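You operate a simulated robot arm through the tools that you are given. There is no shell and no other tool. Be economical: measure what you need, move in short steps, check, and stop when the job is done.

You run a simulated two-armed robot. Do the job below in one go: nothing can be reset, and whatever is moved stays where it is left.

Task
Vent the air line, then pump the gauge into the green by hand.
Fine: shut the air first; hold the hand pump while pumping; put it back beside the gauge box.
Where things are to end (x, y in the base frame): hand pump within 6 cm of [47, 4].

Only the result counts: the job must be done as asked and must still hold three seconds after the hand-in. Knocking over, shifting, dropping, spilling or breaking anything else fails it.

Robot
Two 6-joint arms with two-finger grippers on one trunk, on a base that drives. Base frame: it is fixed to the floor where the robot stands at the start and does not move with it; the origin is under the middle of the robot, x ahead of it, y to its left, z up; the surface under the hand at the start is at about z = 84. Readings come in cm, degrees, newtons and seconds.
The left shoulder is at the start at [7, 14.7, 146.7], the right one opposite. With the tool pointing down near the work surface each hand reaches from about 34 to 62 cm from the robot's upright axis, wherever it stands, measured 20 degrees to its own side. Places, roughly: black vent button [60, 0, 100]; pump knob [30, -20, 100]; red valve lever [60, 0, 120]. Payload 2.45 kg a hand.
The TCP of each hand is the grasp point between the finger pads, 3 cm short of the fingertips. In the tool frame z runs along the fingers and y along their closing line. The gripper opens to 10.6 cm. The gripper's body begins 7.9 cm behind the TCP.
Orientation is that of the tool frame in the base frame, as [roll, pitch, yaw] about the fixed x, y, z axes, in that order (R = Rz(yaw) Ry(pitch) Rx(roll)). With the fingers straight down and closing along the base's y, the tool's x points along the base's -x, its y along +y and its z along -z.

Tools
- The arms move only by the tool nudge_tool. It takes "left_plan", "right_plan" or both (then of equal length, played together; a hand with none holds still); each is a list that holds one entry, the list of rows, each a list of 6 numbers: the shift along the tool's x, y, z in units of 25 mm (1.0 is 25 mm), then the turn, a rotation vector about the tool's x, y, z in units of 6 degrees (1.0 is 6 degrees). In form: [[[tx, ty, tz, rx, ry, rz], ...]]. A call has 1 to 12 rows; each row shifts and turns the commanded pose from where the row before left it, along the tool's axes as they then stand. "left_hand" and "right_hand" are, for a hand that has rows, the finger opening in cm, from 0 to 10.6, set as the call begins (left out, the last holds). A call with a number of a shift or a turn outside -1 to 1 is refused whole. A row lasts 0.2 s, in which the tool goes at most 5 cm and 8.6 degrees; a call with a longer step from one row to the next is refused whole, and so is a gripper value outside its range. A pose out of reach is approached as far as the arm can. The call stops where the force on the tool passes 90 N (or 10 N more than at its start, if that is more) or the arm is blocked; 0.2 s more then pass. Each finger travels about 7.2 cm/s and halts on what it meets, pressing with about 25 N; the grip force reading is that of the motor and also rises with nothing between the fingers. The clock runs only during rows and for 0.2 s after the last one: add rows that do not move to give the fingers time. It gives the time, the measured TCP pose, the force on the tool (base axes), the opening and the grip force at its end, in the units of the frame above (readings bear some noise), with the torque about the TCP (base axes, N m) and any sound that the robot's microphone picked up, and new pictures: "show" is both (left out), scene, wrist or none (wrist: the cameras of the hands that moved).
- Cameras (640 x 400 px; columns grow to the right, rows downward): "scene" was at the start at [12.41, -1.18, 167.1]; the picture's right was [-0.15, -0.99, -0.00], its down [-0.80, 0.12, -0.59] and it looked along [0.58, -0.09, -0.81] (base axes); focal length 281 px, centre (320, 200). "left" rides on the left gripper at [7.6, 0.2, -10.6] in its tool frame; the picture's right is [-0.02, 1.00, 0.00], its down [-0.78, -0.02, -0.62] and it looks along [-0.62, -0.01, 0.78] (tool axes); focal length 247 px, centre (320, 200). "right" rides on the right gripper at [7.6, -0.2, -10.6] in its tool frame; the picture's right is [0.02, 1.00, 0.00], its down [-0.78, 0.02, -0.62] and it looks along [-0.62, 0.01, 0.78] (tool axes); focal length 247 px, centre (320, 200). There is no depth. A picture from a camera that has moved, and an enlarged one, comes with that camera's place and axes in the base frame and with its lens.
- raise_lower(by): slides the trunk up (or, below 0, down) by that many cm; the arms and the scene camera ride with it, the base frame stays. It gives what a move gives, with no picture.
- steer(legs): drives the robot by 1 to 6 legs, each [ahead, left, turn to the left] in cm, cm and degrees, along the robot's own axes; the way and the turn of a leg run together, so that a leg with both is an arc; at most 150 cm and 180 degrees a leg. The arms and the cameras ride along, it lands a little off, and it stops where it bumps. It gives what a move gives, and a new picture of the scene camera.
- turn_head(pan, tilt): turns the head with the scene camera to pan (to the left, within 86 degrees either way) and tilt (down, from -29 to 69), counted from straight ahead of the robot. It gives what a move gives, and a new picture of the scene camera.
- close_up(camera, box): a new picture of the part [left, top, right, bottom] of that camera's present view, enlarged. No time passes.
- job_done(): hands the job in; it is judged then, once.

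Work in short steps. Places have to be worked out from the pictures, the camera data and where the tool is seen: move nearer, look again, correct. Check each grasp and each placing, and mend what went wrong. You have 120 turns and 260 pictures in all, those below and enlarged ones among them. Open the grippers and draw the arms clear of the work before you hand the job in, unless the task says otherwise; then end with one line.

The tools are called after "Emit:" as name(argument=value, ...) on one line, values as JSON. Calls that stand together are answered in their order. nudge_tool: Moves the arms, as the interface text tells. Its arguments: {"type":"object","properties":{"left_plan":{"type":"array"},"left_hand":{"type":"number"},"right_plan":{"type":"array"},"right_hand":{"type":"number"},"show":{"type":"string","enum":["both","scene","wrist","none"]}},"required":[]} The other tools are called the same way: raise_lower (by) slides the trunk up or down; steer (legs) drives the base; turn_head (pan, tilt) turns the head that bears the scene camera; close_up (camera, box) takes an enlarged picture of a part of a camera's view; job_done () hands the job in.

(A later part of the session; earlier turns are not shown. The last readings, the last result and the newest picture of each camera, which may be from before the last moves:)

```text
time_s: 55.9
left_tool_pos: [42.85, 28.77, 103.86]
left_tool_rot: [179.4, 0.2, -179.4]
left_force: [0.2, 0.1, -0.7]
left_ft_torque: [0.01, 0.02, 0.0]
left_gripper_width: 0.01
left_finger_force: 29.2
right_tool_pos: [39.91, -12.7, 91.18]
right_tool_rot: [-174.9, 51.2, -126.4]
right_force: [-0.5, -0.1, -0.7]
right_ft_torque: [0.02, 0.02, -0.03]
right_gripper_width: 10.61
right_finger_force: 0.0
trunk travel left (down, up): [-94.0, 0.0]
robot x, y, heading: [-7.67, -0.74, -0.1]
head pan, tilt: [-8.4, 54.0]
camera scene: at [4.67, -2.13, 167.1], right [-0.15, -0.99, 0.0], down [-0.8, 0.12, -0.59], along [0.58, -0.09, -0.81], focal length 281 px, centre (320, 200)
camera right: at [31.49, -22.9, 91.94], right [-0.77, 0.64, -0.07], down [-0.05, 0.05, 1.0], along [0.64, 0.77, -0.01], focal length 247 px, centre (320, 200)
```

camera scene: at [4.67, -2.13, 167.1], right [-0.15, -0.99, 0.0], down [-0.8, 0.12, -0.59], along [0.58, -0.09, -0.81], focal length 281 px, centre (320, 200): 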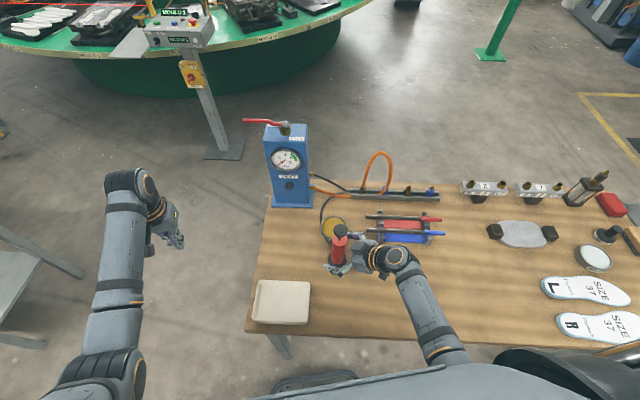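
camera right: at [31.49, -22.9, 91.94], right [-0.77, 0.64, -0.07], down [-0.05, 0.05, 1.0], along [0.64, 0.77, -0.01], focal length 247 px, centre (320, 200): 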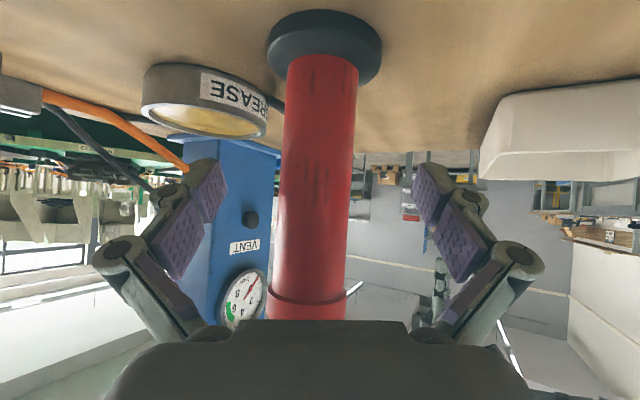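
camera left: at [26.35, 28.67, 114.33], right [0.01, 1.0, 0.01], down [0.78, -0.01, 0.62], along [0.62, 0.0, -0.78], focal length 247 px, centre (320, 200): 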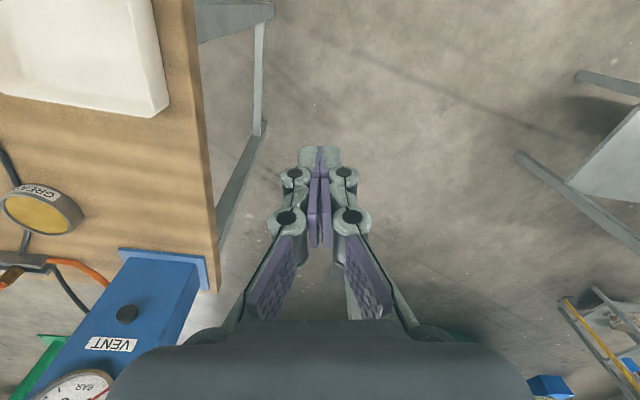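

Pump stands upright and well centred. I level the hand by a small turn about the finger axis, then close.

Emit:
nudge_tool(right_plan=[[[0, 0, 0, 0, 0, 0.69], [0, 0, 0, 0, 0, 0]]], show="none")

Emit:
nudge_tool(right_plan=[[[0, 0, 0, 0, 0, 0], [0, 0, 0, 0, 0, 0], [0, 0, 0, 0, 0, 0], [0, 0, 0, 0, 0, 0], [0, 0, 0, 0, 0, 0]]], right_hand=0, show="wrist")

```text
time_s: 56.5
left_tool_pos: [42.87, 28.8, 103.79]
left_tool_rot: [179.4, 0.1, -179.5]
left_force: [-0.6, 0.2, 0.1]
left_ft_torque: [-0.03, -0.02, 0.0]
left_gripper_width: 0.02
left_finger_force: 28.2
right_tool_pos: [39.92, -12.72, 91.13]
right_tool_rot: [179.9, 51.5, -133.1]
right_force: [0.1, 0.6, -0.1]
right_ft_torque: [-0.01, 0.02, -0.02]
right_gripper_width: 10.61
right_finger_force: 0.1
trunk travel left (down, up): [-94.0, 0.0]
robot x, y, heading: [-7.63, -0.8, -0.2]
head pan, tilt: [-8.4, 54.0]
```

```text
time_s: 57.7
left_tool_pos: [42.82, 28.71, 103.8]
left_tool_rot: [179.4, 0.2, -179.4]
left_force: [0.1, 0.5, -0.2]
left_ft_torque: [0.0, 0.01, -0.01]
left_gripper_width: 0.02
left_finger_force: 28.2
right_tool_pos: [39.93, -12.74, 91.27]
right_tool_rot: [179.8, 51.4, -133.1]
right_force: [0.8, 0.0, 2.0]
right_ft_torque: [-0.01, -0.1, -0.02]
right_gripper_width: 3.79
right_finger_force: 25.3
trunk travel left (down, up): [-94.0, 0.0]
robot x, y, heading: [-7.9, -1.28, -0.0]
head pan, tilt: [-8.4, 54.0]
camera right: at [31.08, -22.51, 91.92], right [-0.74, 0.67, -0.02], down [-0.01, 0.01, 1.0], along [0.67, 0.74, 0.0], focal length 247 px, centre (320, 200)
```

right: 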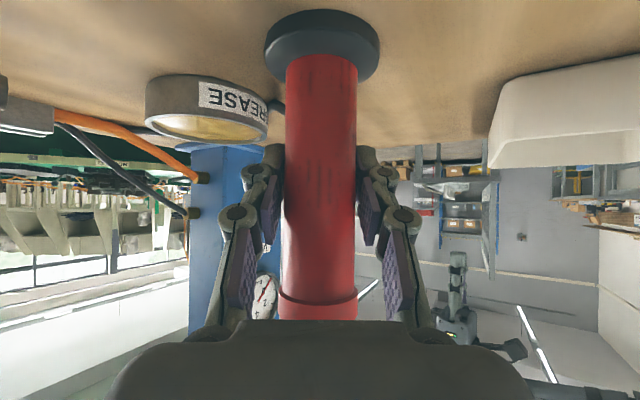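

Firm regrip (3.79 cm). I lift about 1 cm and drive diagonally ahead-left toward the target spot, which keeps clear of both the can and the tray.

Emit:
nudge_tool(right_plan=[[[-0.17, 0, -0.13, 0, 0, 0], [-0.17, 0, -0.13, 0, 0, 0], [0, 0, 0, 0, 0, 0]]], show="none")

Emit:
steer(legs=[[7, 12, 0]])

Emit:
close_up(camera="right", box=[0, 0, 640, 400])

```text
time_s: 58.5
left_tool_pos: [42.8, 28.75, 103.69]
left_tool_rot: [179.3, 0.2, -179.4]
left_force: [0.2, 0.7, -0.2]
left_ft_torque: [-0.01, 0.01, 0.0]
left_gripper_width: 0.0
left_finger_force: 28.9
right_tool_pos: [39.79, -12.78, 92.15]
right_tool_rot: [179.9, 51.4, -133.1]
right_force: [0.5, -0.3, -1.7]
right_ft_torque: [0.01, 0.01, 0.02]
right_gripper_width: 3.79
right_finger_force: 25.1
trunk travel left (down, up): [-94.0, 0.0]
robot x, y, heading: [-7.66, -0.83, 0.1]
head pan, tilt: [-8.4, 54.0]
```

```text
time_s: 59.8
left_tool_pos: [49.84, 40.39, 103.85]
left_tool_rot: [179.3, 0.2, -179.3]
left_force: [0.0, -0.1, 0.5]
left_ft_torque: [0.04, 0.0, -0.01]
left_gripper_width: 0.02
left_finger_force: 28.4
right_tool_pos: [47.04, -1.19, 92.31]
right_tool_rot: [179.8, 51.5, -133.0]
right_force: [0.6, -0.4, -1.7]
right_ft_torque: [0.04, 0.03, 0.02]
right_gripper_width: 3.8
right_finger_force: 24.9
trunk travel left (down, up): [-94.0, 0.0]
robot x, y, heading: [-0.54, 10.82, 0.1]
head pan, tilt: [-8.4, 54.0]
camera scene: at [11.72, 9.46, 167.11], right [-0.15, -0.99, 0.0], down [-0.8, 0.12, -0.59], along [0.58, -0.09, -0.81], focal length 281 px, centre (320, 200)
```

scene: 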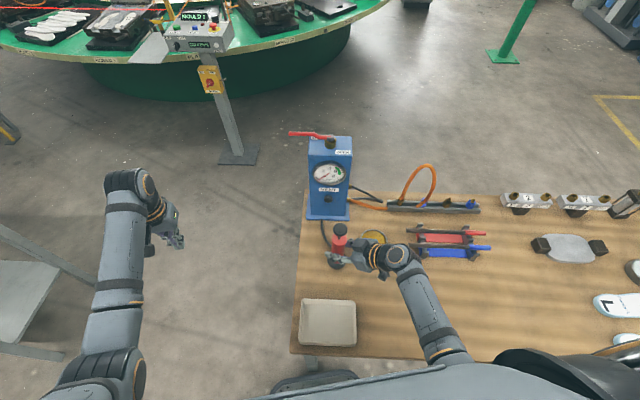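

```text
1.00 times, centred on (320, 200) of right (not enlarged: the box is as wide or as high as the picture)
camera zoom: at [38.13, -10.79, 92.91], right [-0.74, 0.67, -0.02], down [-0.01, 0.01, 1.0], along [0.67, 0.74, 0.0], focal length 247 px, centre (320, 200)
```

zoom: 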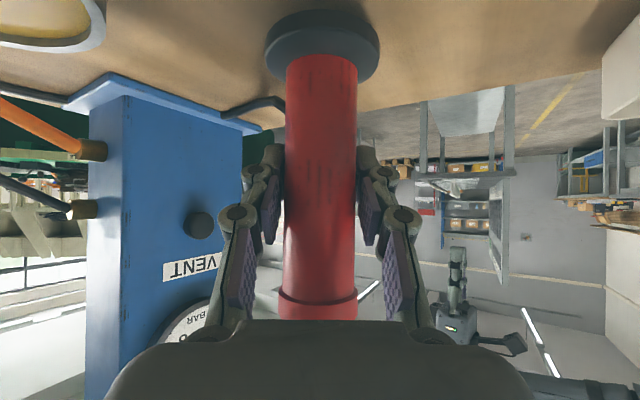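

The pump is at (47, -1.2), still held and upright. I shift it 4.5 cm left and lower it onto the table.

Emit:
nudge_tool(right_plan=[[[-0.27, 0.41, 0.34, 0, 0, 0], [-0.27, 0.41, 0.34, 0, 0, 0], [-0.27, 0.41, 0.34, 0, 0, 0], [0, 0, 0, 0, 0, 0], [0.17, 0, 0.13, 0, 0, 0], [0.15, 0, 0.12, 0, 0, 0], [0, 0, 0, 0, 0, 0]]])

```text
time_s: 61.4
left_tool_pos: [50.03, 40.58, 103.77]
left_tool_rot: [179.4, 0.1, -179.3]
left_force: [0.2, -0.1, 0.0]
left_ft_torque: [0.01, 0.01, 0.0]
left_gripper_width: 0.0
left_finger_force: 28.1
right_tool_pos: [47.01, 3.61, 91.18]
right_tool_rot: [-179.9, 51.6, -133.0]
right_force: [1.1, 0.2, 3.3]
right_ft_torque: [-0.1, 0.04, -0.02]
right_gripper_width: 3.78
right_finger_force: 24.8
trunk travel left (down, up): [-94.0, 0.0]
robot x, y, heading: [-1.15, 11.14, -0.3]
head pan, tilt: [-8.4, 54.0]
camera scene: at [11.83, 9.75, 167.11], right [-0.15, -0.99, 0.0], down [-0.8, 0.12, -0.59], along [0.58, -0.09, -0.81], focal length 281 px, centre (320, 200)
camera right: at [38.21, -6.19, 91.91], right [-0.74, 0.67, -0.02], down [-0.01, 0.01, 1.0], along [0.67, 0.74, 0.0], focal length 247 px, centre (320, 200)
```

scene: 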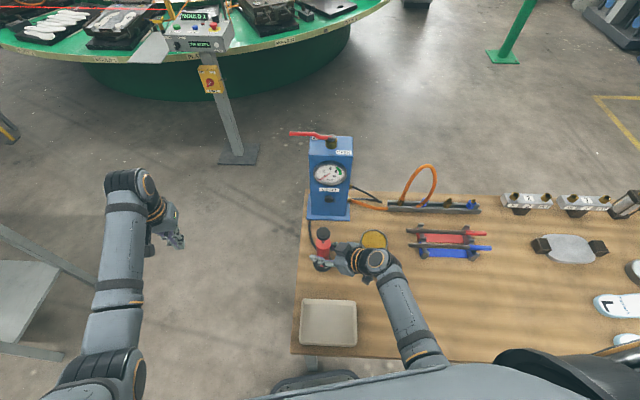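
right: 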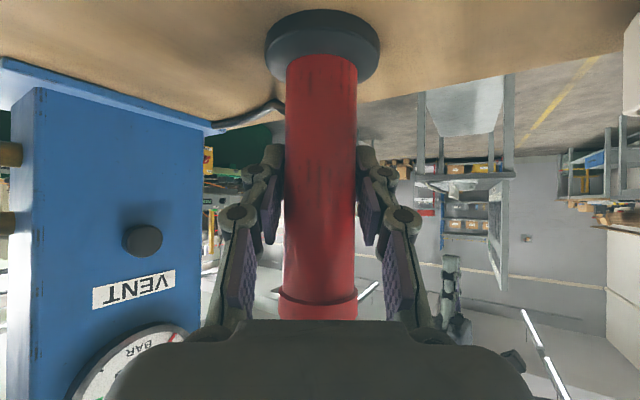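

The pump stands at (47.0, 3.6). I bring the left hand over, opened to 8 cm, slightly higher than the knob, stopping short at about y = 12 to look.

Emit:
nudge_tool(left_plan=[[[0.1, -0.95, -0.18, 0, 0, 0], [0.1, -0.95, -0.18, 0, 0, 0], [0.1, -0.95, -0.18, 0, 0, 0], [0.1, -0.95, -0.18, 0, 0, 0], [0.1, -0.95, -0.18, 0, 0, 0], [0.1, -0.95, -0.18, 0, 0, 0], [0.1, -0.95, -0.18, 0, 0, 0], [0.1, -0.95, -0.18, 0, 0, 0], [0.1, -0.95, -0.18, 0, 0, 0], [0.1, -0.95, -0.18, 0, 0, 0], [0.1, -0.95, -0.18, 0, 0, 0], [0, 0, 0, 0, 0, 0]]], left_hand=8)

```text
time_s: 63.2
left_tool_pos: [48.63, 30.74, 106.1]
left_tool_rot: [169.1, 0.8, -176.5]
left_force: [0.0, -0.2, -0.2]
left_ft_torque: [-0.02, -0.04, -0.01]
left_gripper_width: 8.0
left_finger_force: 0.1
left hand out of reach, approached as far as the arm can: row 9
right_tool_pos: [47.11, 3.52, 91.26]
right_tool_rot: [179.9, 51.5, -133.0]
right_force: [-1.4, -2.0, 2.8]
right_ft_torque: [-0.14, 0.24, 0.0]
right_gripper_width: 3.78
right_finger_force: 25.3
trunk travel left (down, up): [-94.0, 0.0]
robot x, y, heading: [-0.9, 10.91, -0.2]
head pan, tilt: [-8.4, 54.0]
stopped in row 9 (left hand): the arm was blocked; the commanded pose is now the measured one
camera scene: at [11.75, 9.73, 167.09], right [-0.15, -0.99, 0.0], down [-0.8, 0.12, -0.59], along [0.58, -0.09, -0.81], focal length 281 px, centre (320, 200)
camera left: at [41.04, 28.42, 116.44], right [-0.04, 0.98, 0.19], down [0.78, -0.09, 0.62], along [0.62, 0.17, -0.76], focal length 247 px, centre (320, 200)
```

scene: 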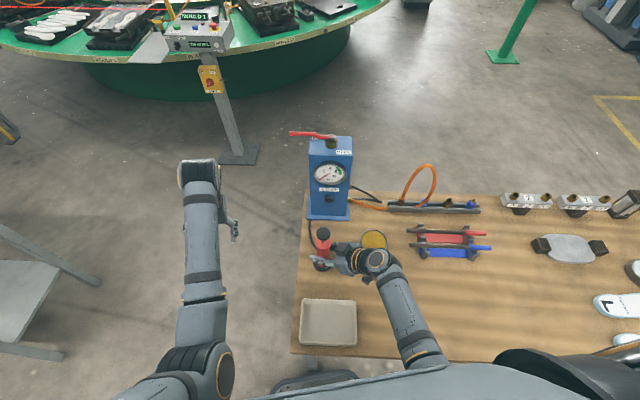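
left: 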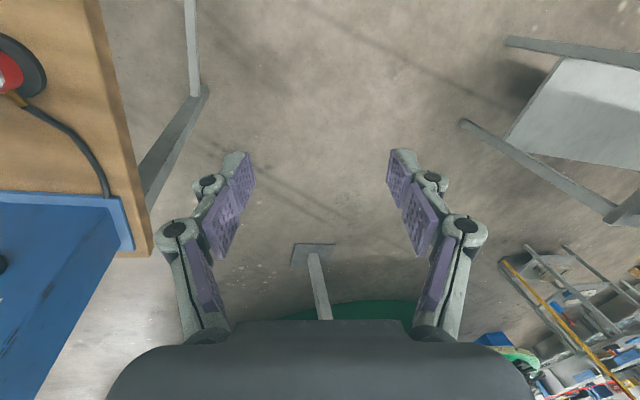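

The left wrist hit a joint limit (it leaned 11°) while moving right. Turning the tool clockwise to follow the arm should free it, then I level the lean.

Emit:
nudge_tool(left_plan=[[[0, 0, 0, 0, 0, 1], [0, 0, 0, 0, 0, 1], [0, 0, 0, 0, 0, 1], [0, 0, 0, 0, 0, 1], [0, 0, 0, 0, 0, 1], [0, 0, 0, 0, 0, 1], [0, 0, 0, 0, 0, 0]]], show="scene")

```text
time_s: 64.8
left_tool_pos: [48.68, 30.66, 106.19]
left_tool_rot: [170.8, -5.5, 147.8]
left_force: [-0.8, 0.6, -0.3]
left_ft_torque: [0.0, 0.03, -0.01]
left_gripper_width: 8.0
left_finger_force: 0.1
right_tool_pos: [46.96, 3.64, 91.25]
right_tool_rot: [-180.0, 51.4, -133.0]
right_force: [-0.6, 0.4, 3.8]
right_ft_torque: [-0.02, 0.08, 0.02]
right_gripper_width: 3.8
right_finger_force: 24.8
trunk travel left (down, up): [-94.0, 0.0]
robot x, y, heading: [-0.76, 10.92, -0.2]
head pan, tilt: [-8.4, 54.0]
camera scene: at [11.77, 9.75, 167.1], right [-0.15, -0.99, 0.0], down [-0.8, 0.12, -0.59], along [0.58, -0.09, -0.81], focal length 281 px, centre (320, 200)
```

scene: 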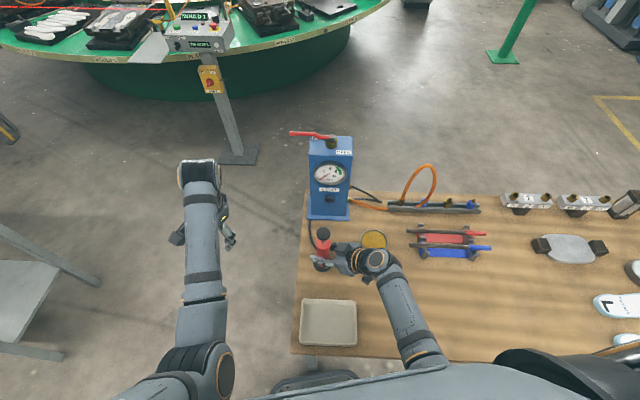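

The yaw turned freely. Now I level the lean.

Emit:
nudge_tool(left_plan=[[[0, 0, 0, 0.77, -0.485, 0], [0, 0, 0, 0.77, -0.485, 0], [0, 0, 0, 0, 0, 0]]], show="none")

```text
time_s: 65.6
left_tool_pos: [48.68, 30.55, 106.2]
left_tool_rot: [-179.9, 0.2, 147.4]
left_force: [0.1, 0.0, -0.5]
left_ft_torque: [0.01, 0.01, 0.0]
left_gripper_width: 8.03
left_finger_force: 0.1
right_tool_pos: [47.11, 3.58, 91.18]
right_tool_rot: [-180.0, 51.4, -133.1]
right_force: [-0.1, -0.1, 4.4]
right_ft_torque: [-0.08, 0.02, -0.02]
right_gripper_width: 3.79
right_finger_force: 25.2
trunk travel left (down, up): [-94.0, 0.0]
robot x, y, heading: [-0.41, 11.33, -0.2]
head pan, tilt: [-8.4, 54.0]
```

Level now. I turn 18° further clockwise, then move 17.6 cm to the right.

Emit:
nudge_tool(left_plan=[[[0, 0, 0, 0, 0, 1], [0, 0, 0, 0, 0, 1], [0, 0, 0, 0, 0, 1], [-0.68, -0.56, 0, 0, 0, 0], [-0.68, -0.56, 0, 0, 0, 0], [-0.68, -0.56, 0, 0, 0, 0], [-0.68, -0.56, 0, 0, 0, 0], [-0.68, -0.56, 0, 0, 0, 0], [-0.68, -0.56, 0, 0, 0, 0], [-0.68, -0.56, 0, 0, 0, 0], [-0.68, -0.56, 0, 0, 0, 0], [0, 0, 0, 0, 0, 0]]])

```text
time_s: 67.4
left_tool_pos: [49.06, 29.91, 105.05]
left_tool_rot: [173.6, -7.1, 132.7]
left_force: [-0.5, 0.8, -0.1]
left_ft_torque: [-0.02, -0.01, -0.01]
left_gripper_width: 8.0
left_finger_force: 0.1
right_tool_pos: [46.97, 3.53, 91.29]
right_tool_rot: [-180.0, 51.5, -133.0]
right_force: [-1.8, -1.3, 1.0]
right_ft_torque: [-0.04, 0.1, 0.02]
right_gripper_width: 3.83
right_finger_force: 25.0
trunk travel left (down, up): [-94.0, 0.0]
robot x, y, heading: [-0.6, 10.66, -0.1]
head pan, tilt: [-8.4, 54.0]
stopped in row 8 (left hand): the arm was blocked; the commanded pose is now the measured one
camera scene: at [11.79, 9.74, 167.1], right [-0.15, -0.99, 0.0], down [-0.8, 0.12, -0.59], along [0.58, -0.09, -0.81], focal length 281 px, centre (320, 200)
camera left: at [44.09, 33.89, 116.42], right [0.75, 0.65, 0.11], down [0.51, -0.69, 0.51], along [0.41, -0.33, -0.85], focal length 247 px, centre (320, 200)
```

scene: 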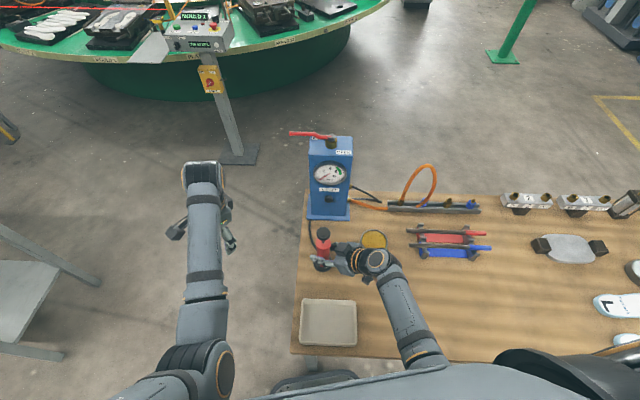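
left: 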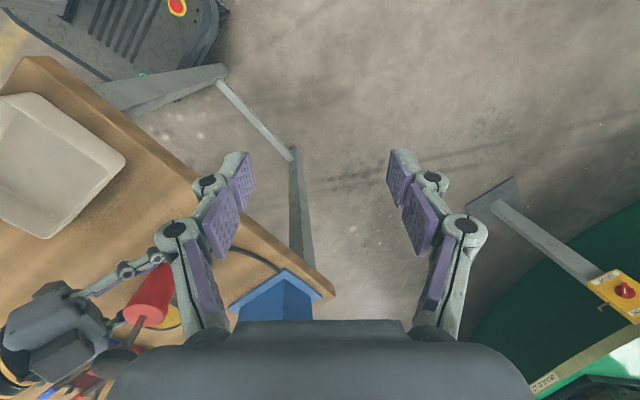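

The left arm blocks again around y = 30 with no force at the tool. I look closely at its wrist and forearm to see what is limiting it.

Emit:
close_up(camera="scene", box=[100, 140, 360, 400])

Emit:
turn_head(pan=30, tilt=65)

```text
1.54 times, centred on (230, 270) of scene
camera zoom: at [11.79, 9.74, 167.1], right [-0.15, -0.99, 0.0], down [-0.8, 0.12, -0.59], along [0.58, -0.09, -0.81], focal length 433 px, centre (458, 92)
```

zoom: 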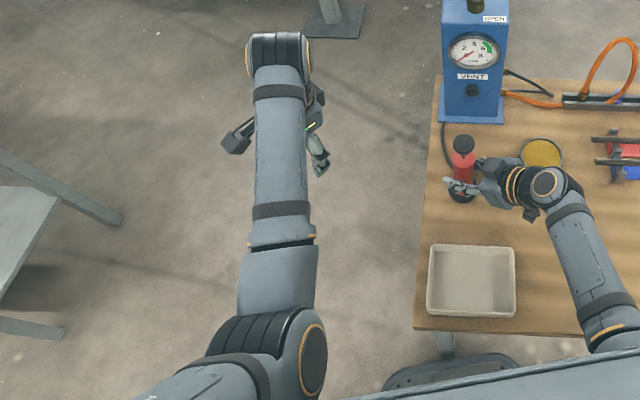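

```text
time_s: 68.4
left_tool_pos: [49.03, 30.02, 105.05]
left_tool_rot: [173.5, -7.0, 132.7]
left_force: [-0.4, 0.0, 0.8]
left_ft_torque: [-0.02, 0.02, 0.02]
left_gripper_width: 7.98
left_finger_force: 0.1
right_tool_pos: [46.91, 3.62, 91.2]
right_tool_rot: [179.9, 51.4, -133.1]
right_force: [-0.6, -1.3, 2.0]
right_ft_torque: [0.05, 0.01, -0.01]
right_gripper_width: 3.81
right_finger_force: 24.5
trunk travel left (down, up): [-94.0, 0.0]
robot x, y, heading: [-0.64, 11.13, -0.1]
head pan, tilt: [30.0, 65.0]
camera scene: at [9.83, 13.84, 165.81], right [0.5, -0.87, 0.0], down [-0.79, -0.45, -0.42], along [0.37, 0.21, -0.91], focal length 281 px, centre (320, 200)
```

scene: 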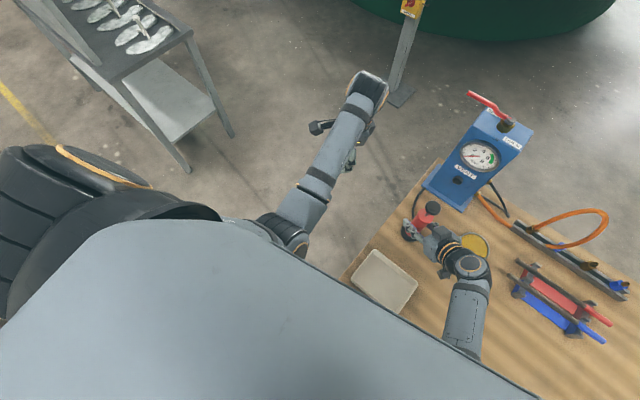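

The head view shows the left elbow jammed against the robot's chest because the hand is too near the body. I'll open the right hand, back the base off along the right hand's pointing direction (leaving the pump standing), and regrasp with both arms farther extended.

Emit:
nudge_tool(right_plan=[[[0, 0, 0, 0, 0, 0], [0, 0, 0, 0, 0, 0], [0, 0, 0, 0, 0, 0], [0, 0, 0, 0, 0, 0]]], right_hand=10.6, show="wrist")

Emit:
steer(legs=[[-8.5, -8, 0]])

Emit:
turn_head(pan=5, tilt=54)

```text
time_s: 69.4
left_tool_pos: [49.04, 30.03, 105.1]
left_tool_rot: [173.5, -7.1, 132.6]
left_force: [0.2, -0.1, -0.3]
left_ft_torque: [-0.01, -0.01, 0.0]
left_gripper_width: 8.0
left_finger_force: 0.1
right_tool_pos: [46.96, 3.63, 91.26]
right_tool_rot: [-180.0, 51.3, -133.1]
right_force: [0.1, 0.3, -0.9]
right_ft_torque: [0.0, 0.02, -0.03]
right_gripper_width: 10.58
right_finger_force: 0.1
trunk travel left (down, up): [-94.0, 0.0]
robot x, y, heading: [-0.69, 10.94, -0.1]
head pan, tilt: [30.0, 65.0]
camera right: at [38.2, -6.22, 91.89], right [-0.74, 0.67, -0.02], down [-0.01, 0.01, 1.0], along [0.67, 0.74, 0.0], focal length 247 px, centre (320, 200)
```

right: 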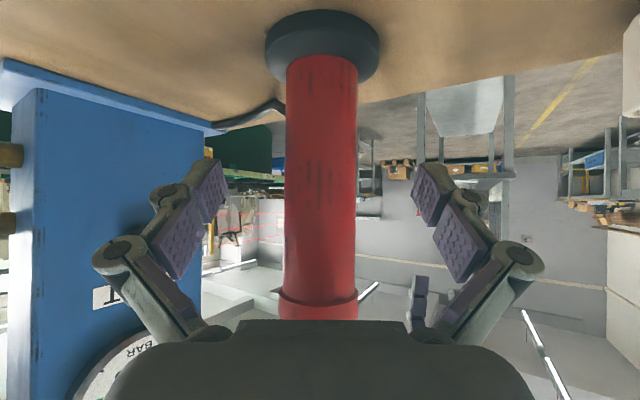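

```text
time_s: 70.6
left_tool_pos: [40.75, 22.13, 104.87]
left_tool_rot: [173.5, -7.1, 132.6]
left_force: [0.3, 0.8, 0.1]
left_ft_torque: [-0.01, -0.02, 0.0]
left_gripper_width: 8.0
left_finger_force: 0.0
right_tool_pos: [38.56, -4.38, 91.12]
right_tool_rot: [180.0, 51.3, -133.1]
right_force: [-0.5, 0.1, -0.1]
right_ft_torque: [0.01, 0.01, -0.02]
right_gripper_width: 10.6
right_finger_force: 0.1
trunk travel left (down, up): [-94.0, 0.0]
robot x, y, heading: [-8.89, 3.22, -0.3]
head pan, tilt: [30.0, 65.0]
camera scene: at [1.62, 6.09, 165.78], right [0.5, -0.87, 0.0], down [-0.79, -0.45, -0.42], along [0.37, 0.21, -0.91], focal length 281 px, centre (320, 200)
```

scene: 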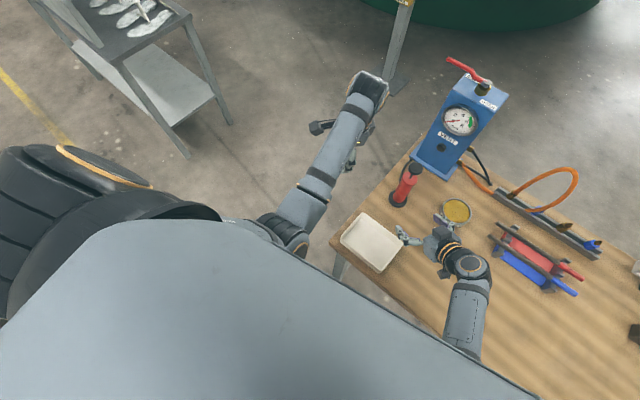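

```text
time_s: 71.5
left_tool_pos: [40.57, 21.88, 105.06]
left_tool_rot: [173.4, -7.2, 132.6]
left_force: [-0.2, 0.6, 0.2]
left_ft_torque: [0.01, -0.02, 0.02]
left_gripper_width: 8.0
left_finger_force: 0.1
right_tool_pos: [38.55, -4.41, 91.24]
right_tool_rot: [-180.0, 51.5, -133.1]
right_force: [-0.2, -0.1, 0.1]
right_ft_torque: [0.0, 0.03, 0.03]
right_gripper_width: 10.62
right_finger_force: 0.1
trunk travel left (down, up): [-94.0, 0.0]
robot x, y, heading: [-9.14, 3.01, 0.1]
head pan, tilt: [5.0, 54.0]
camera scene: at [3.32, 3.43, 167.1], right [0.09, -1.0, 0.0], down [-0.81, -0.07, -0.59], along [0.59, 0.05, -0.81], focal length 281 px, centre (320, 200)
```

scene: 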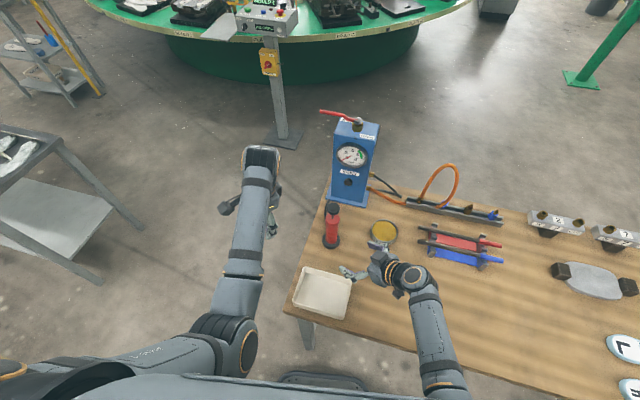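

Pump still standing at about (47, 3.6). I extend the right hand back along its axis to straddle the barrel again.

Emit:
nudge_tool(right_plan=[[[-0.58, -0.054, 0.724, 0, 0, 0], [-0.58, -0.054, 0.724, 0, 0, 0], [-0.58, -0.054, 0.724, 0, 0, 0], [-0.58, -0.054, 0.724, 0, 0, 0], [-0.58, -0.054, 0.724, 0, 0, 0], [0, 0, 0, 0, 0, 0]]], show="wrist")

```text
time_s: 72.9
left_tool_pos: [40.54, 21.96, 105.01]
left_tool_rot: [173.5, -7.2, 132.6]
left_force: [-0.2, -0.1, -0.8]
left_ft_torque: [-0.01, -0.01, 0.0]
left_gripper_width: 8.01
left_finger_force: 0.0
right_tool_pos: [46.8, 3.12, 91.01]
right_tool_rot: [-179.8, 51.2, -133.0]
right_force: [0.4, 0.7, 0.0]
right_ft_torque: [0.0, 0.0, 0.02]
right_gripper_width: 10.61
right_finger_force: 0.0
trunk travel left (down, up): [-94.0, 0.0]
robot x, y, heading: [-9.15, 3.36, -0.2]
head pan, tilt: [5.0, 54.0]
camera right: at [37.96, -6.65, 91.75], right [-0.74, 0.67, -0.02], down [-0.01, 0.02, 1.0], along [0.67, 0.74, -0.01], focal length 247 px, centre (320, 200)
```

right: 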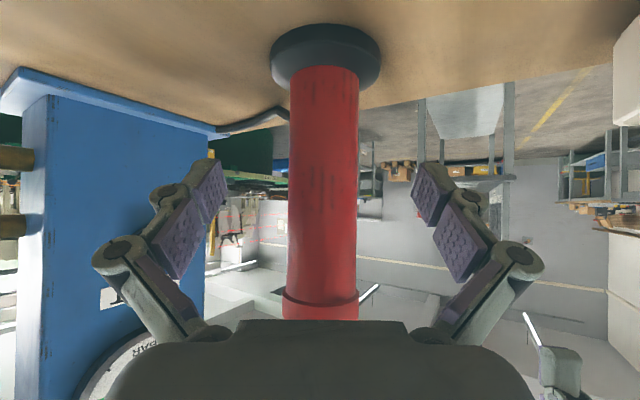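

The barrel is centred again; I close the right hand on it, while levelling the left hand and turning it back to yaw 180.

Emit:
nudge_tool(left_plan=[[[0, 0, 0, 0.54, -0.59, 0], [0, 0, 0, 0.54, -0.59, 0], [0, 0, 0, 0, 0, -1], [0, 0, 0, 0, 0, -1], [0, 0, 0, 0, 0, -1], [0, 0, 0, 0, 0, -1], [0, 0, 0, 0, 0, -1], [0, 0, 0, 0, 0, -1], [0, 0, 0, 0, 0, -1], [0, 0, 0, 0, 0, -0.9]]], right_plan=[[[0, 0, 0, 0, 0, 0], [0, 0, 0, 0, 0, 0], [0, 0, 0, 0, 0, 0], [0, 0, 0, 0, 0, 0], [0, 0, 0, 0, 0, 0], [0, 0, 0, 0, 0, 0], [0, 0, 0, 0, 0, 0], [0, 0, 0, 0, 0, 0], [0, 0, 0, 0, 0, 0], [0, 0, 0, 0, 0, 0]]], right_hand=0, show="none")

Emit:
nudge_tool(left_plan=[[[-0.9, 0, 0, 0, 0, 0], [-0.9, 0, 0, 0, 0, 0], [-0.9, 0, 0, 0, 0, 0], [-0.9, 0, 0, 0, 0, 0], [-0.5, 0, 0, 0, 0, 0], [0, 0, 0, 0, 0, 0]]], show="scene")

```text
time_s: 75.1
left_tool_pos: [40.51, 21.9, 104.9]
left_tool_rot: [180.0, -0.1, 179.7]
left_force: [0.1, 0.6, 0.6]
left_ft_torque: [0.0, 0.01, -0.01]
left_gripper_width: 8.01
left_finger_force: 0.2
right_tool_pos: [47.03, 3.12, 91.12]
right_tool_rot: [-179.6, 51.1, -132.8]
right_force: [0.7, 0.2, -0.5]
right_ft_torque: [-0.03, 0.01, -0.01]
right_gripper_width: 3.81
right_finger_force: 25.2
trunk travel left (down, up): [-94.0, 0.0]
robot x, y, heading: [-9.2, 3.05, 0.2]
head pan, tilt: [5.0, 54.0]
```

```text
time_s: 76.5
left_tool_pos: [50.86, 22.01, 104.95]
left_tool_rot: [-180.0, 0.0, 179.7]
left_force: [-0.1, -0.1, 0.7]
left_ft_torque: [0.02, -0.01, 0.01]
left_gripper_width: 8.01
left_finger_force: 0.1
right_tool_pos: [46.96, 2.99, 91.1]
right_tool_rot: [-179.7, 51.3, -132.8]
right_force: [-0.2, 0.1, 0.1]
right_ft_torque: [0.05, 0.0, -0.01]
right_gripper_width: 3.82
right_finger_force: 25.1
trunk travel left (down, up): [-94.0, 0.0]
robot x, y, heading: [-9.08, 3.16, 0.0]
head pan, tilt: [5.0, 54.0]
camera scene: at [3.43, 3.49, 167.09], right [0.08, -1.0, 0.0], down [-0.81, -0.07, -0.59], along [0.59, 0.05, -0.81], focal length 281 px, centre (320, 200)
```

scene: 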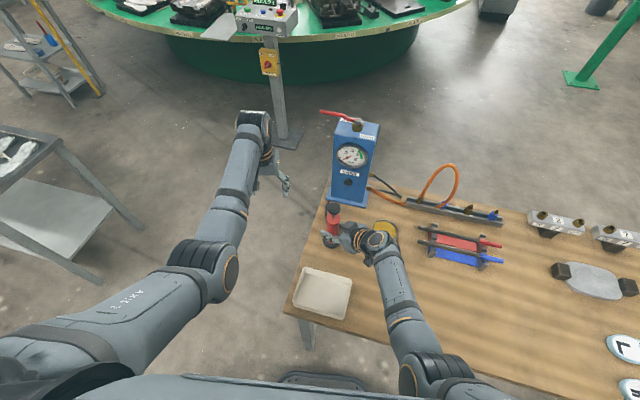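

Tracking well with the elbow forward. I move the left hand up slightly and toward the pump, stopping at y≈12 to see the knob.

Emit:
nudge_tool(left_plan=[[[0.39, -0.8, -0.3, 0, 0, 0], [0.39, -0.8, -0.3, 0, 0, 0], [0.39, -0.8, -0.3, 0, 0, 0], [0.39, -0.8, -0.3, 0, 0, 0], [0, -0.4, 0, 0, 0, 0], [0, 0, 0, 0, 0, 0]]])

```text
time_s: 77.9
left_tool_pos: [46.8, 13.29, 107.86]
left_tool_rot: [179.6, 0.0, 179.8]
left_force: [0.8, 0.5, -0.4]
left_ft_torque: [0.01, -0.01, -0.01]
left_gripper_width: 8.0
left_finger_force: 0.2
right_tool_pos: [47.1, 3.11, 91.04]
right_tool_rot: [-179.7, 51.2, -132.9]
right_force: [-0.4, 0.0, 0.1]
right_ft_torque: [0.05, 0.04, -0.02]
right_gripper_width: 3.81
right_finger_force: 25.0
trunk travel left (down, up): [-94.0, 0.0]
robot x, y, heading: [-9.09, 3.09, -0.2]
head pan, tilt: [5.0, 54.0]
camera scene: at [3.42, 3.51, 167.09], right [0.08, -1.0, 0.0], down [-0.81, -0.07, -0.59], along [0.59, 0.05, -0.81], focal length 281 px, centre (320, 200)
camera left: at [39.27, 13.47, 118.43], right [0.03, 1.0, 0.01], down [0.78, -0.02, 0.62], along [0.62, -0.01, -0.78], focal length 247 px, centre (320, 200)
```

scene: 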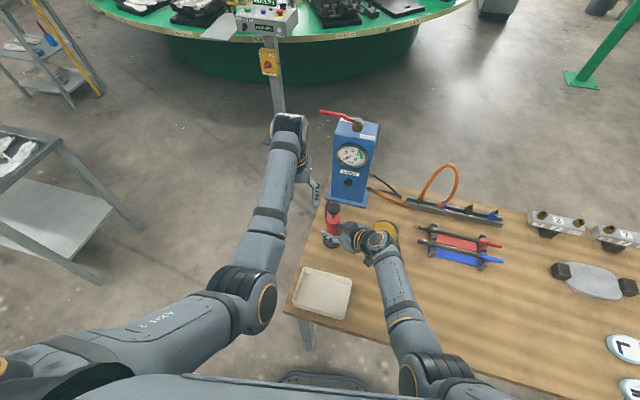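
left: 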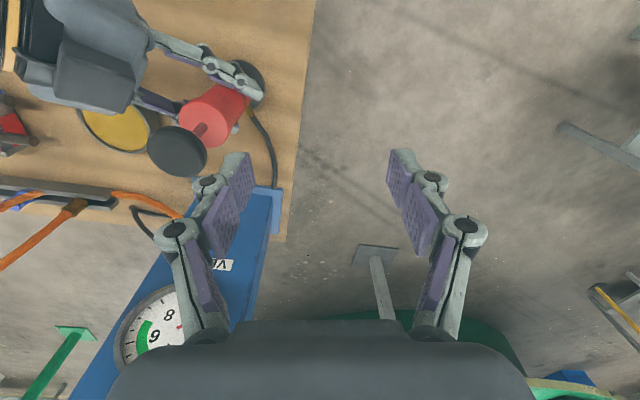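

The knob top is at about (47.2, 3.1, 102.3). The fingertips (z≈104.9) clear it, so I move over it with the fingers straddling.

Emit:
nudge_tool(left_plan=[[[-0.03, -0.68, 0, 0, 0, 0], [-0.03, -0.68, 0, 0, 0, 0], [-0.03, -0.68, 0, 0, 0, 0], [-0.03, -0.68, 0, 0, 0, 0], [-0.03, -0.68, 0, 0, 0, 0], [-0.03, -0.68, 0, 0, 0, 0], [0, 0, 0, 0, 0, 0]]])

```text
time_s: 79.7
left_tool_pos: [50.11, 9.57, 106.66]
left_tool_rot: [176.5, 0.2, -177.3]
left_force: [0.5, 0.0, 0.6]
left_ft_torque: [-0.01, -0.03, 0.0]
left_gripper_width: 8.0
left_finger_force: 0.0
left hand out of reach, approached as far as the arm can: row 5, 6
right_tool_pos: [47.08, 2.99, 91.09]
right_tool_rot: [-179.5, 51.1, -132.7]
right_force: [0.6, 0.6, 0.8]
right_ft_torque: [0.11, 0.02, -0.07]
right_gripper_width: 3.81
right_finger_force: 25.1
trunk travel left (down, up): [-94.0, 0.0]
robot x, y, heading: [-9.17, 2.83, -0.2]
head pan, tilt: [5.0, 54.0]
stopped in row 7 (left hand): the arm was blocked; the commanded pose is now the measured one
camera scene: at [3.4, 3.55, 167.1], right [0.08, -1.0, 0.0], down [-0.81, -0.07, -0.59], along [0.59, 0.05, -0.81], focal length 281 px, centre (320, 200)
camera left: at [42.5, 8.66, 117.01], right [-0.02, 1.0, 0.06], down [0.78, -0.02, 0.62], along [0.62, 0.06, -0.78], focal length 247 px, centre (320, 200)
```

scene: 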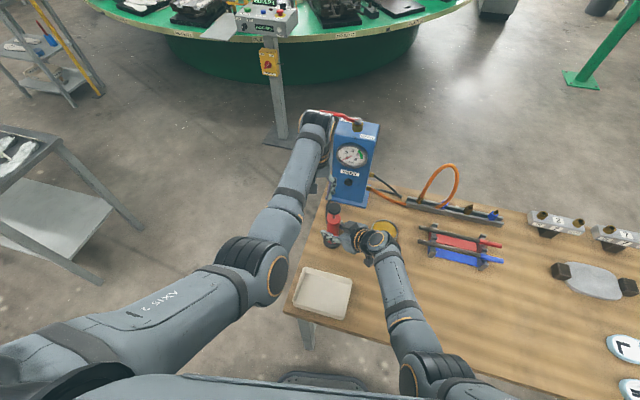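
left: 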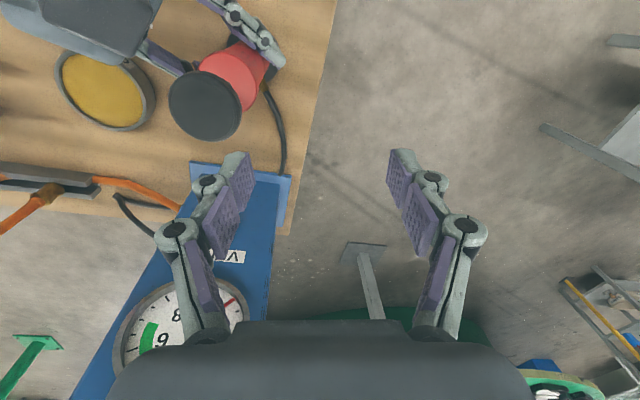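

The elbow blocks again when the wrist must go so far right. Instead I'll mirror the right hand's stance: left hand tilted, coming in from the left-rear, so its wrist stays on the left. First I retreat left and yaw clockwise 48°.

Emit:
nudge_tool(left_plan=[[[0, 1, 0, 0, 0, 0], [0, 1, 0, 0, 0, 0], [0, 1, 0, 0, 0, 0], [0, 1, 0, 0, 0, 0], [0, 0, 0, 0, 0, 1], [0, 0, 0, 0, 0, 1], [0, 0, 0, 0, 0, 1], [0, 0, 0, 0, 0, 1], [0, 0, 0, 0, 0, 1], [0, 0, 0, 0, 0, 1], [0, 0, 0, 0, 0, 1], [0, 0, 0, 0, 0, 1]]], show="none")

Emit:
nudge_tool(left_plan=[[[0, 0, 0, 0, -1, 0], [0, 0, 0, 0, -1, 0], [0, 0, 0, 0, -1, 0], [0, 0, 0, 0, -1, 0], [0, 0, 0, 0, -1, 0], [0, 0, 0, 0, -1, 0], [0, 0, 0, 0, -1, 0], [0, 0, 0, 0, -1, 0], [0, 0, 0, 0, 0, 0]]])

```text
time_s: 82.3
left_tool_pos: [49.44, 19.06, 106.96]
left_tool_rot: [177.8, -2.4, 134.3]
left_force: [0.3, -0.1, -0.4]
left_ft_torque: [0.0, 0.03, 0.0]
left_gripper_width: 8.0
left_finger_force: 0.0
right_tool_pos: [47.01, 3.1, 91.15]
right_tool_rot: [-179.6, 51.1, -133.0]
right_force: [1.1, -0.6, 1.5]
right_ft_torque: [0.08, 0.02, -0.01]
right_gripper_width: 3.78
right_finger_force: 24.9
trunk travel left (down, up): [-94.0, 0.0]
robot x, y, heading: [-9.04, 2.89, -0.2]
head pan, tilt: [5.0, 54.0]
```

```text
time_s: 84.3
left_tool_pos: [49.53, 19.2, 106.95]
left_tool_rot: [176.8, 45.6, 132.1]
left_force: [0.3, -0.3, 0.1]
left_ft_torque: [-0.01, -0.01, -0.01]
left_gripper_width: 8.01
left_finger_force: 0.1
right_tool_pos: [47.02, 2.95, 91.17]
right_tool_rot: [-179.7, 51.1, -132.9]
right_force: [-0.6, 0.9, 0.5]
right_ft_torque: [0.12, 0.08, -0.01]
right_gripper_width: 3.79
right_finger_force: 25.0
trunk travel left (down, up): [-94.0, 0.0]
robot x, y, heading: [-8.9, 2.74, -0.5]
head pan, tilt: [5.0, 54.0]
camera scene: at [3.41, 3.48, 167.1], right [0.08, -1.0, 0.0], down [-0.81, -0.07, -0.59], along [0.59, 0.05, -0.81], focal length 281 px, centre (320, 200)
camera left: at [40.6, 28.4, 108.89], right [0.72, 0.69, 0.05], down [0.03, -0.11, 0.99], along [0.69, -0.72, -0.1], focal length 247 px, centre (320, 200)
```

scene: 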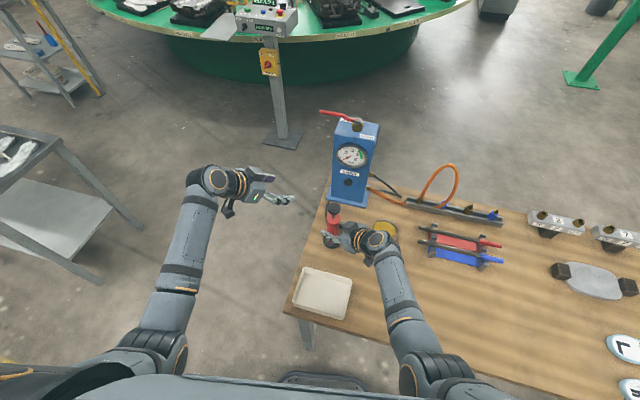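
left: 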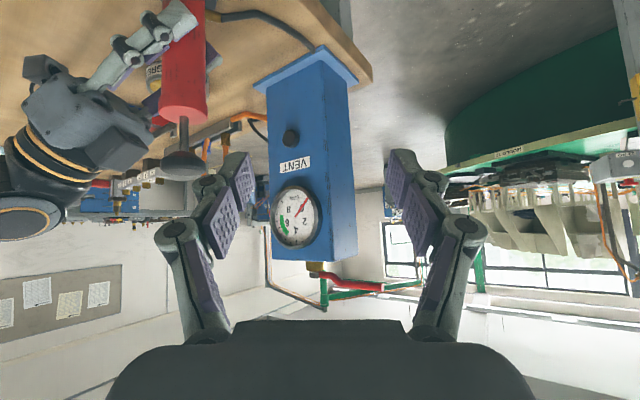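

The mirrored stance is reached without trouble. I move to a pre-grasp about 9 cm short of the knob along the hand's horizontal pointing direction.

Emit:
nudge_tool(left_plan=[[[0.182, -0.904, 0.126, 0, 0, 0], [0.182, -0.904, 0.126, 0, 0, 0], [0.182, -0.904, 0.126, 0, 0, 0], [0.182, -0.904, 0.126, 0, 0, 0], [0.182, -0.904, 0.126, 0, 0, 0], [0.182, -0.904, 0.126, 0, 0, 0], [0, 0, 0, 0, 0, -0.52], [0, 0, 0, 0, 0, 0]]])

```text
time_s: 86.1
left_tool_pos: [39.56, 10.18, 103.26]
left_tool_rot: [179.9, 45.7, 136.6]
left_force: [0.1, 0.9, -0.5]
left_ft_torque: [0.02, -0.02, -0.01]
left_gripper_width: 8.01
left_finger_force: 0.0
right_tool_pos: [46.97, 3.11, 91.1]
right_tool_rot: [-179.6, 51.1, -132.8]
right_force: [0.2, 0.1, -0.3]
right_ft_torque: [0.04, 0.06, 0.01]
right_gripper_width: 3.77
right_finger_force: 25.6
trunk travel left (down, up): [-94.0, 0.0]
robot x, y, heading: [-9.21, 2.73, -0.2]
head pan, tilt: [5.0, 54.0]
camera scene: at [3.42, 3.5, 167.09], right [0.08, -1.0, 0.0], down [-0.81, -0.07, -0.59], along [0.59, 0.05, -0.81], focal length 281 px, centre (320, 200)
camera left: at [30.32, 19.13, 105.13], right [0.7, 0.72, 0.02], down [0.06, -0.08, 0.99], along [0.71, -0.69, -0.1], focal length 247 px, centre (320, 200)
```

scene: 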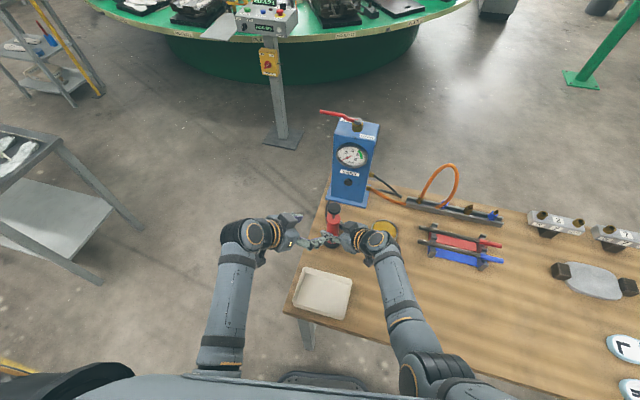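
left: 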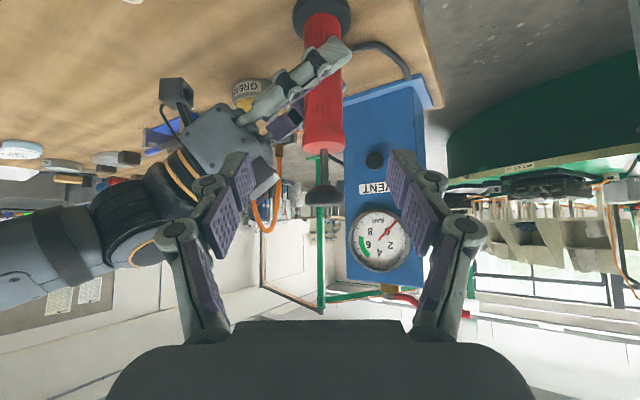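

The knob is centred between the left fingers (underside z≈101.3, top ≈102.5). I advance so the finger ends straddle it.

Emit:
nudge_tool(left_plan=[[[-0.62, 0.04, 0.635, 0, 0, 0], [-0.62, 0.04, 0.635, 0, 0, 0], [-0.62, 0.04, 0.635, 0, 0, 0], [-0.62, 0.04, 0.635, 0, 0, 0], [0, 0, 0, 0, 0, 0]]])

```text
time_s: 87.5
left_tool_pos: [45.78, 9.15, 100.85]
left_tool_rot: [175.1, 40.8, 133.5]
left_force: [-0.6, 0.1, -0.4]
left_ft_torque: [-0.03, -0.02, -0.01]
left_gripper_width: 8.03
left_finger_force: 0.1
right_tool_pos: [46.91, 3.07, 91.03]
right_tool_rot: [-179.4, 51.1, -132.8]
right_force: [0.6, 1.0, 1.3]
right_ft_torque: [0.12, 0.01, 0.0]
right_gripper_width: 3.79
right_finger_force: 24.5
trunk travel left (down, up): [-94.0, 0.0]
robot x, y, heading: [-8.87, 3.01, -0.4]
head pan, tilt: [5.0, 54.0]
stopped in row 5 (left hand): the arm was blocked; the commanded pose is now the measured one
camera scene: at [3.38, 3.53, 167.1], right [0.08, -1.0, 0.0], down [-0.81, -0.07, -0.59], along [0.59, 0.05, -0.81], focal length 281 px, centre (320, 200)
camera left: at [36.62, 17.82, 103.64], right [0.69, 0.71, 0.08], down [0.08, -0.19, 0.98], along [0.71, -0.67, -0.18], focal length 247 px, centre (320, 200)
```

scene: 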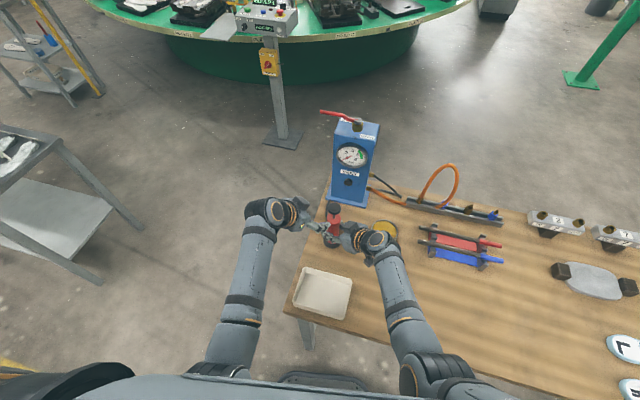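
left: 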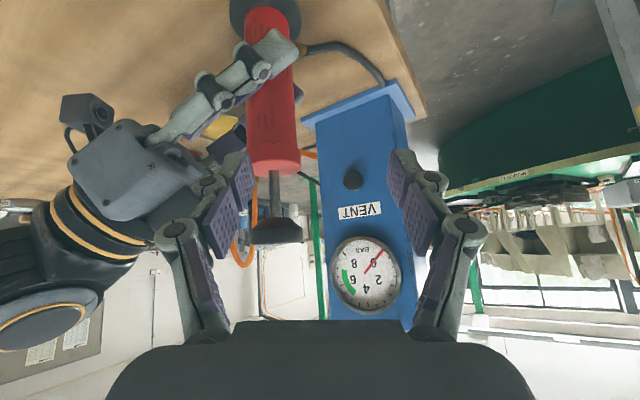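

Blocked once more because the left arm is still too folded; backing the base off a bit will straighten both arms. I withdraw the left hand, open the right, and back away along the right hand's axis.

Emit:
nudge_tool(left_plan=[[[0.585, 0.735, -0.44, 0, 0, 0], [0.585, 0.735, -0.44, 0, 0, 0], [0.585, 0.735, -0.44, 0, 0, 0], [0, 0, 0, 0, 0, 0]]], right_plan=[[[0, 0, 0, 0, 0, 0], [0, 0, 0, 0, 0, 0], [0, 0, 0, 0, 0, 0], [0, 0, 0, 0, 0, 0]]], right_hand=10.6, show="none")

Emit:
steer(legs=[[-4.5, -4.5, 0]])

```text
time_s: 88.5
left_tool_pos: [45.56, 16.62, 100.76]
left_tool_rot: [175.2, 40.9, 133.5]
left_force: [-0.3, 0.1, 0.2]
left_ft_torque: [-0.01, 0.01, 0.01]
left_gripper_width: 8.01
left_finger_force: 0.1
right_tool_pos: [46.96, 2.86, 91.01]
right_tool_rot: [-179.5, 51.1, -132.7]
right_force: [-0.1, -0.2, -0.4]
right_ft_torque: [0.01, 0.03, 0.01]
right_gripper_width: 10.61
right_finger_force: 0.0
trunk travel left (down, up): [-94.0, 0.0]
robot x, y, heading: [-9.8, 2.89, -0.4]
head pan, tilt: [5.0, 54.0]
```

```text
time_s: 89.5
left_tool_pos: [41.55, 12.67, 100.38]
left_tool_rot: [175.6, 41.0, 133.9]
left_force: [0.8, 0.7, -0.8]
left_ft_torque: [-0.04, 0.01, -0.04]
left_gripper_width: 8.01
left_finger_force: 0.1
right_tool_pos: [42.77, -1.04, 90.78]
right_tool_rot: [-179.5, 50.8, -132.7]
right_force: [0.5, 0.1, 0.2]
right_ft_torque: [-0.03, 0.0, 0.0]
right_gripper_width: 10.57
right_finger_force: 0.1
trunk travel left (down, up): [-94.0, 0.0]
robot x, y, heading: [-13.15, -1.35, -0.5]
head pan, tilt: [5.0, 54.0]
camera scene: at [-0.44, -0.22, 167.03], right [0.08, -1.0, 0.0], down [-0.81, -0.07, -0.58], along [0.58, 0.05, -0.81], focal length 281 px, centre (320, 200)
```

scene: 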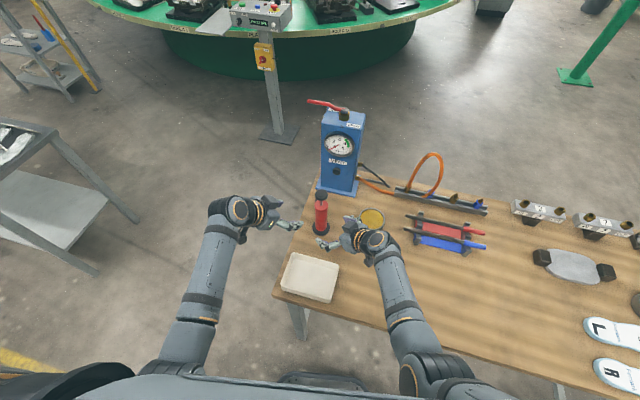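

Pump still standing. I re-extend the right hand onto the barrel.

Emit:
nudge_tool(right_plan=[[[-0.53, -0.037, 0.6, 0, 0, 0], [-0.53, -0.037, 0.6, 0, 0, 0], [-0.53, -0.037, 0.6, 0, 0, 0], [0, 0, 0, 0, 0, 0]]], show="wrist")

```text
time_s: 90.5
left_tool_pos: [41.07, 12.35, 100.79]
left_tool_rot: [175.1, 41.0, 133.5]
left_force: [0.1, 0.6, -0.2]
left_ft_torque: [0.0, 0.01, 0.0]
left_gripper_width: 7.97
left_finger_force: 0.1
right_tool_pos: [46.79, 2.31, 91.44]
right_tool_rot: [-178.9, 50.9, -132.5]
right_force: [0.6, -0.1, 0.6]
right_ft_torque: [0.01, 0.0, -0.02]
right_gripper_width: 10.6
right_finger_force: 0.1
trunk travel left (down, up): [-94.0, 0.0]
robot x, y, heading: [-13.52, -1.05, 0.1]
head pan, tilt: [5.0, 54.0]
camera right: at [37.87, -7.4, 92.1], right [-0.74, 0.68, -0.03], down [-0.01, 0.03, 1.0], along [0.68, 0.74, -0.01], focal length 247 px, centre (320, 200)
```

right: 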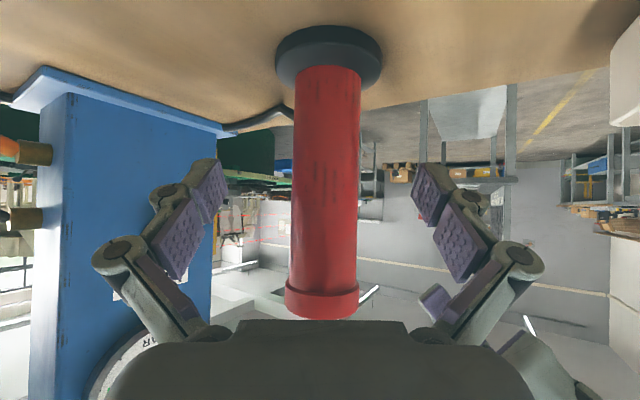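

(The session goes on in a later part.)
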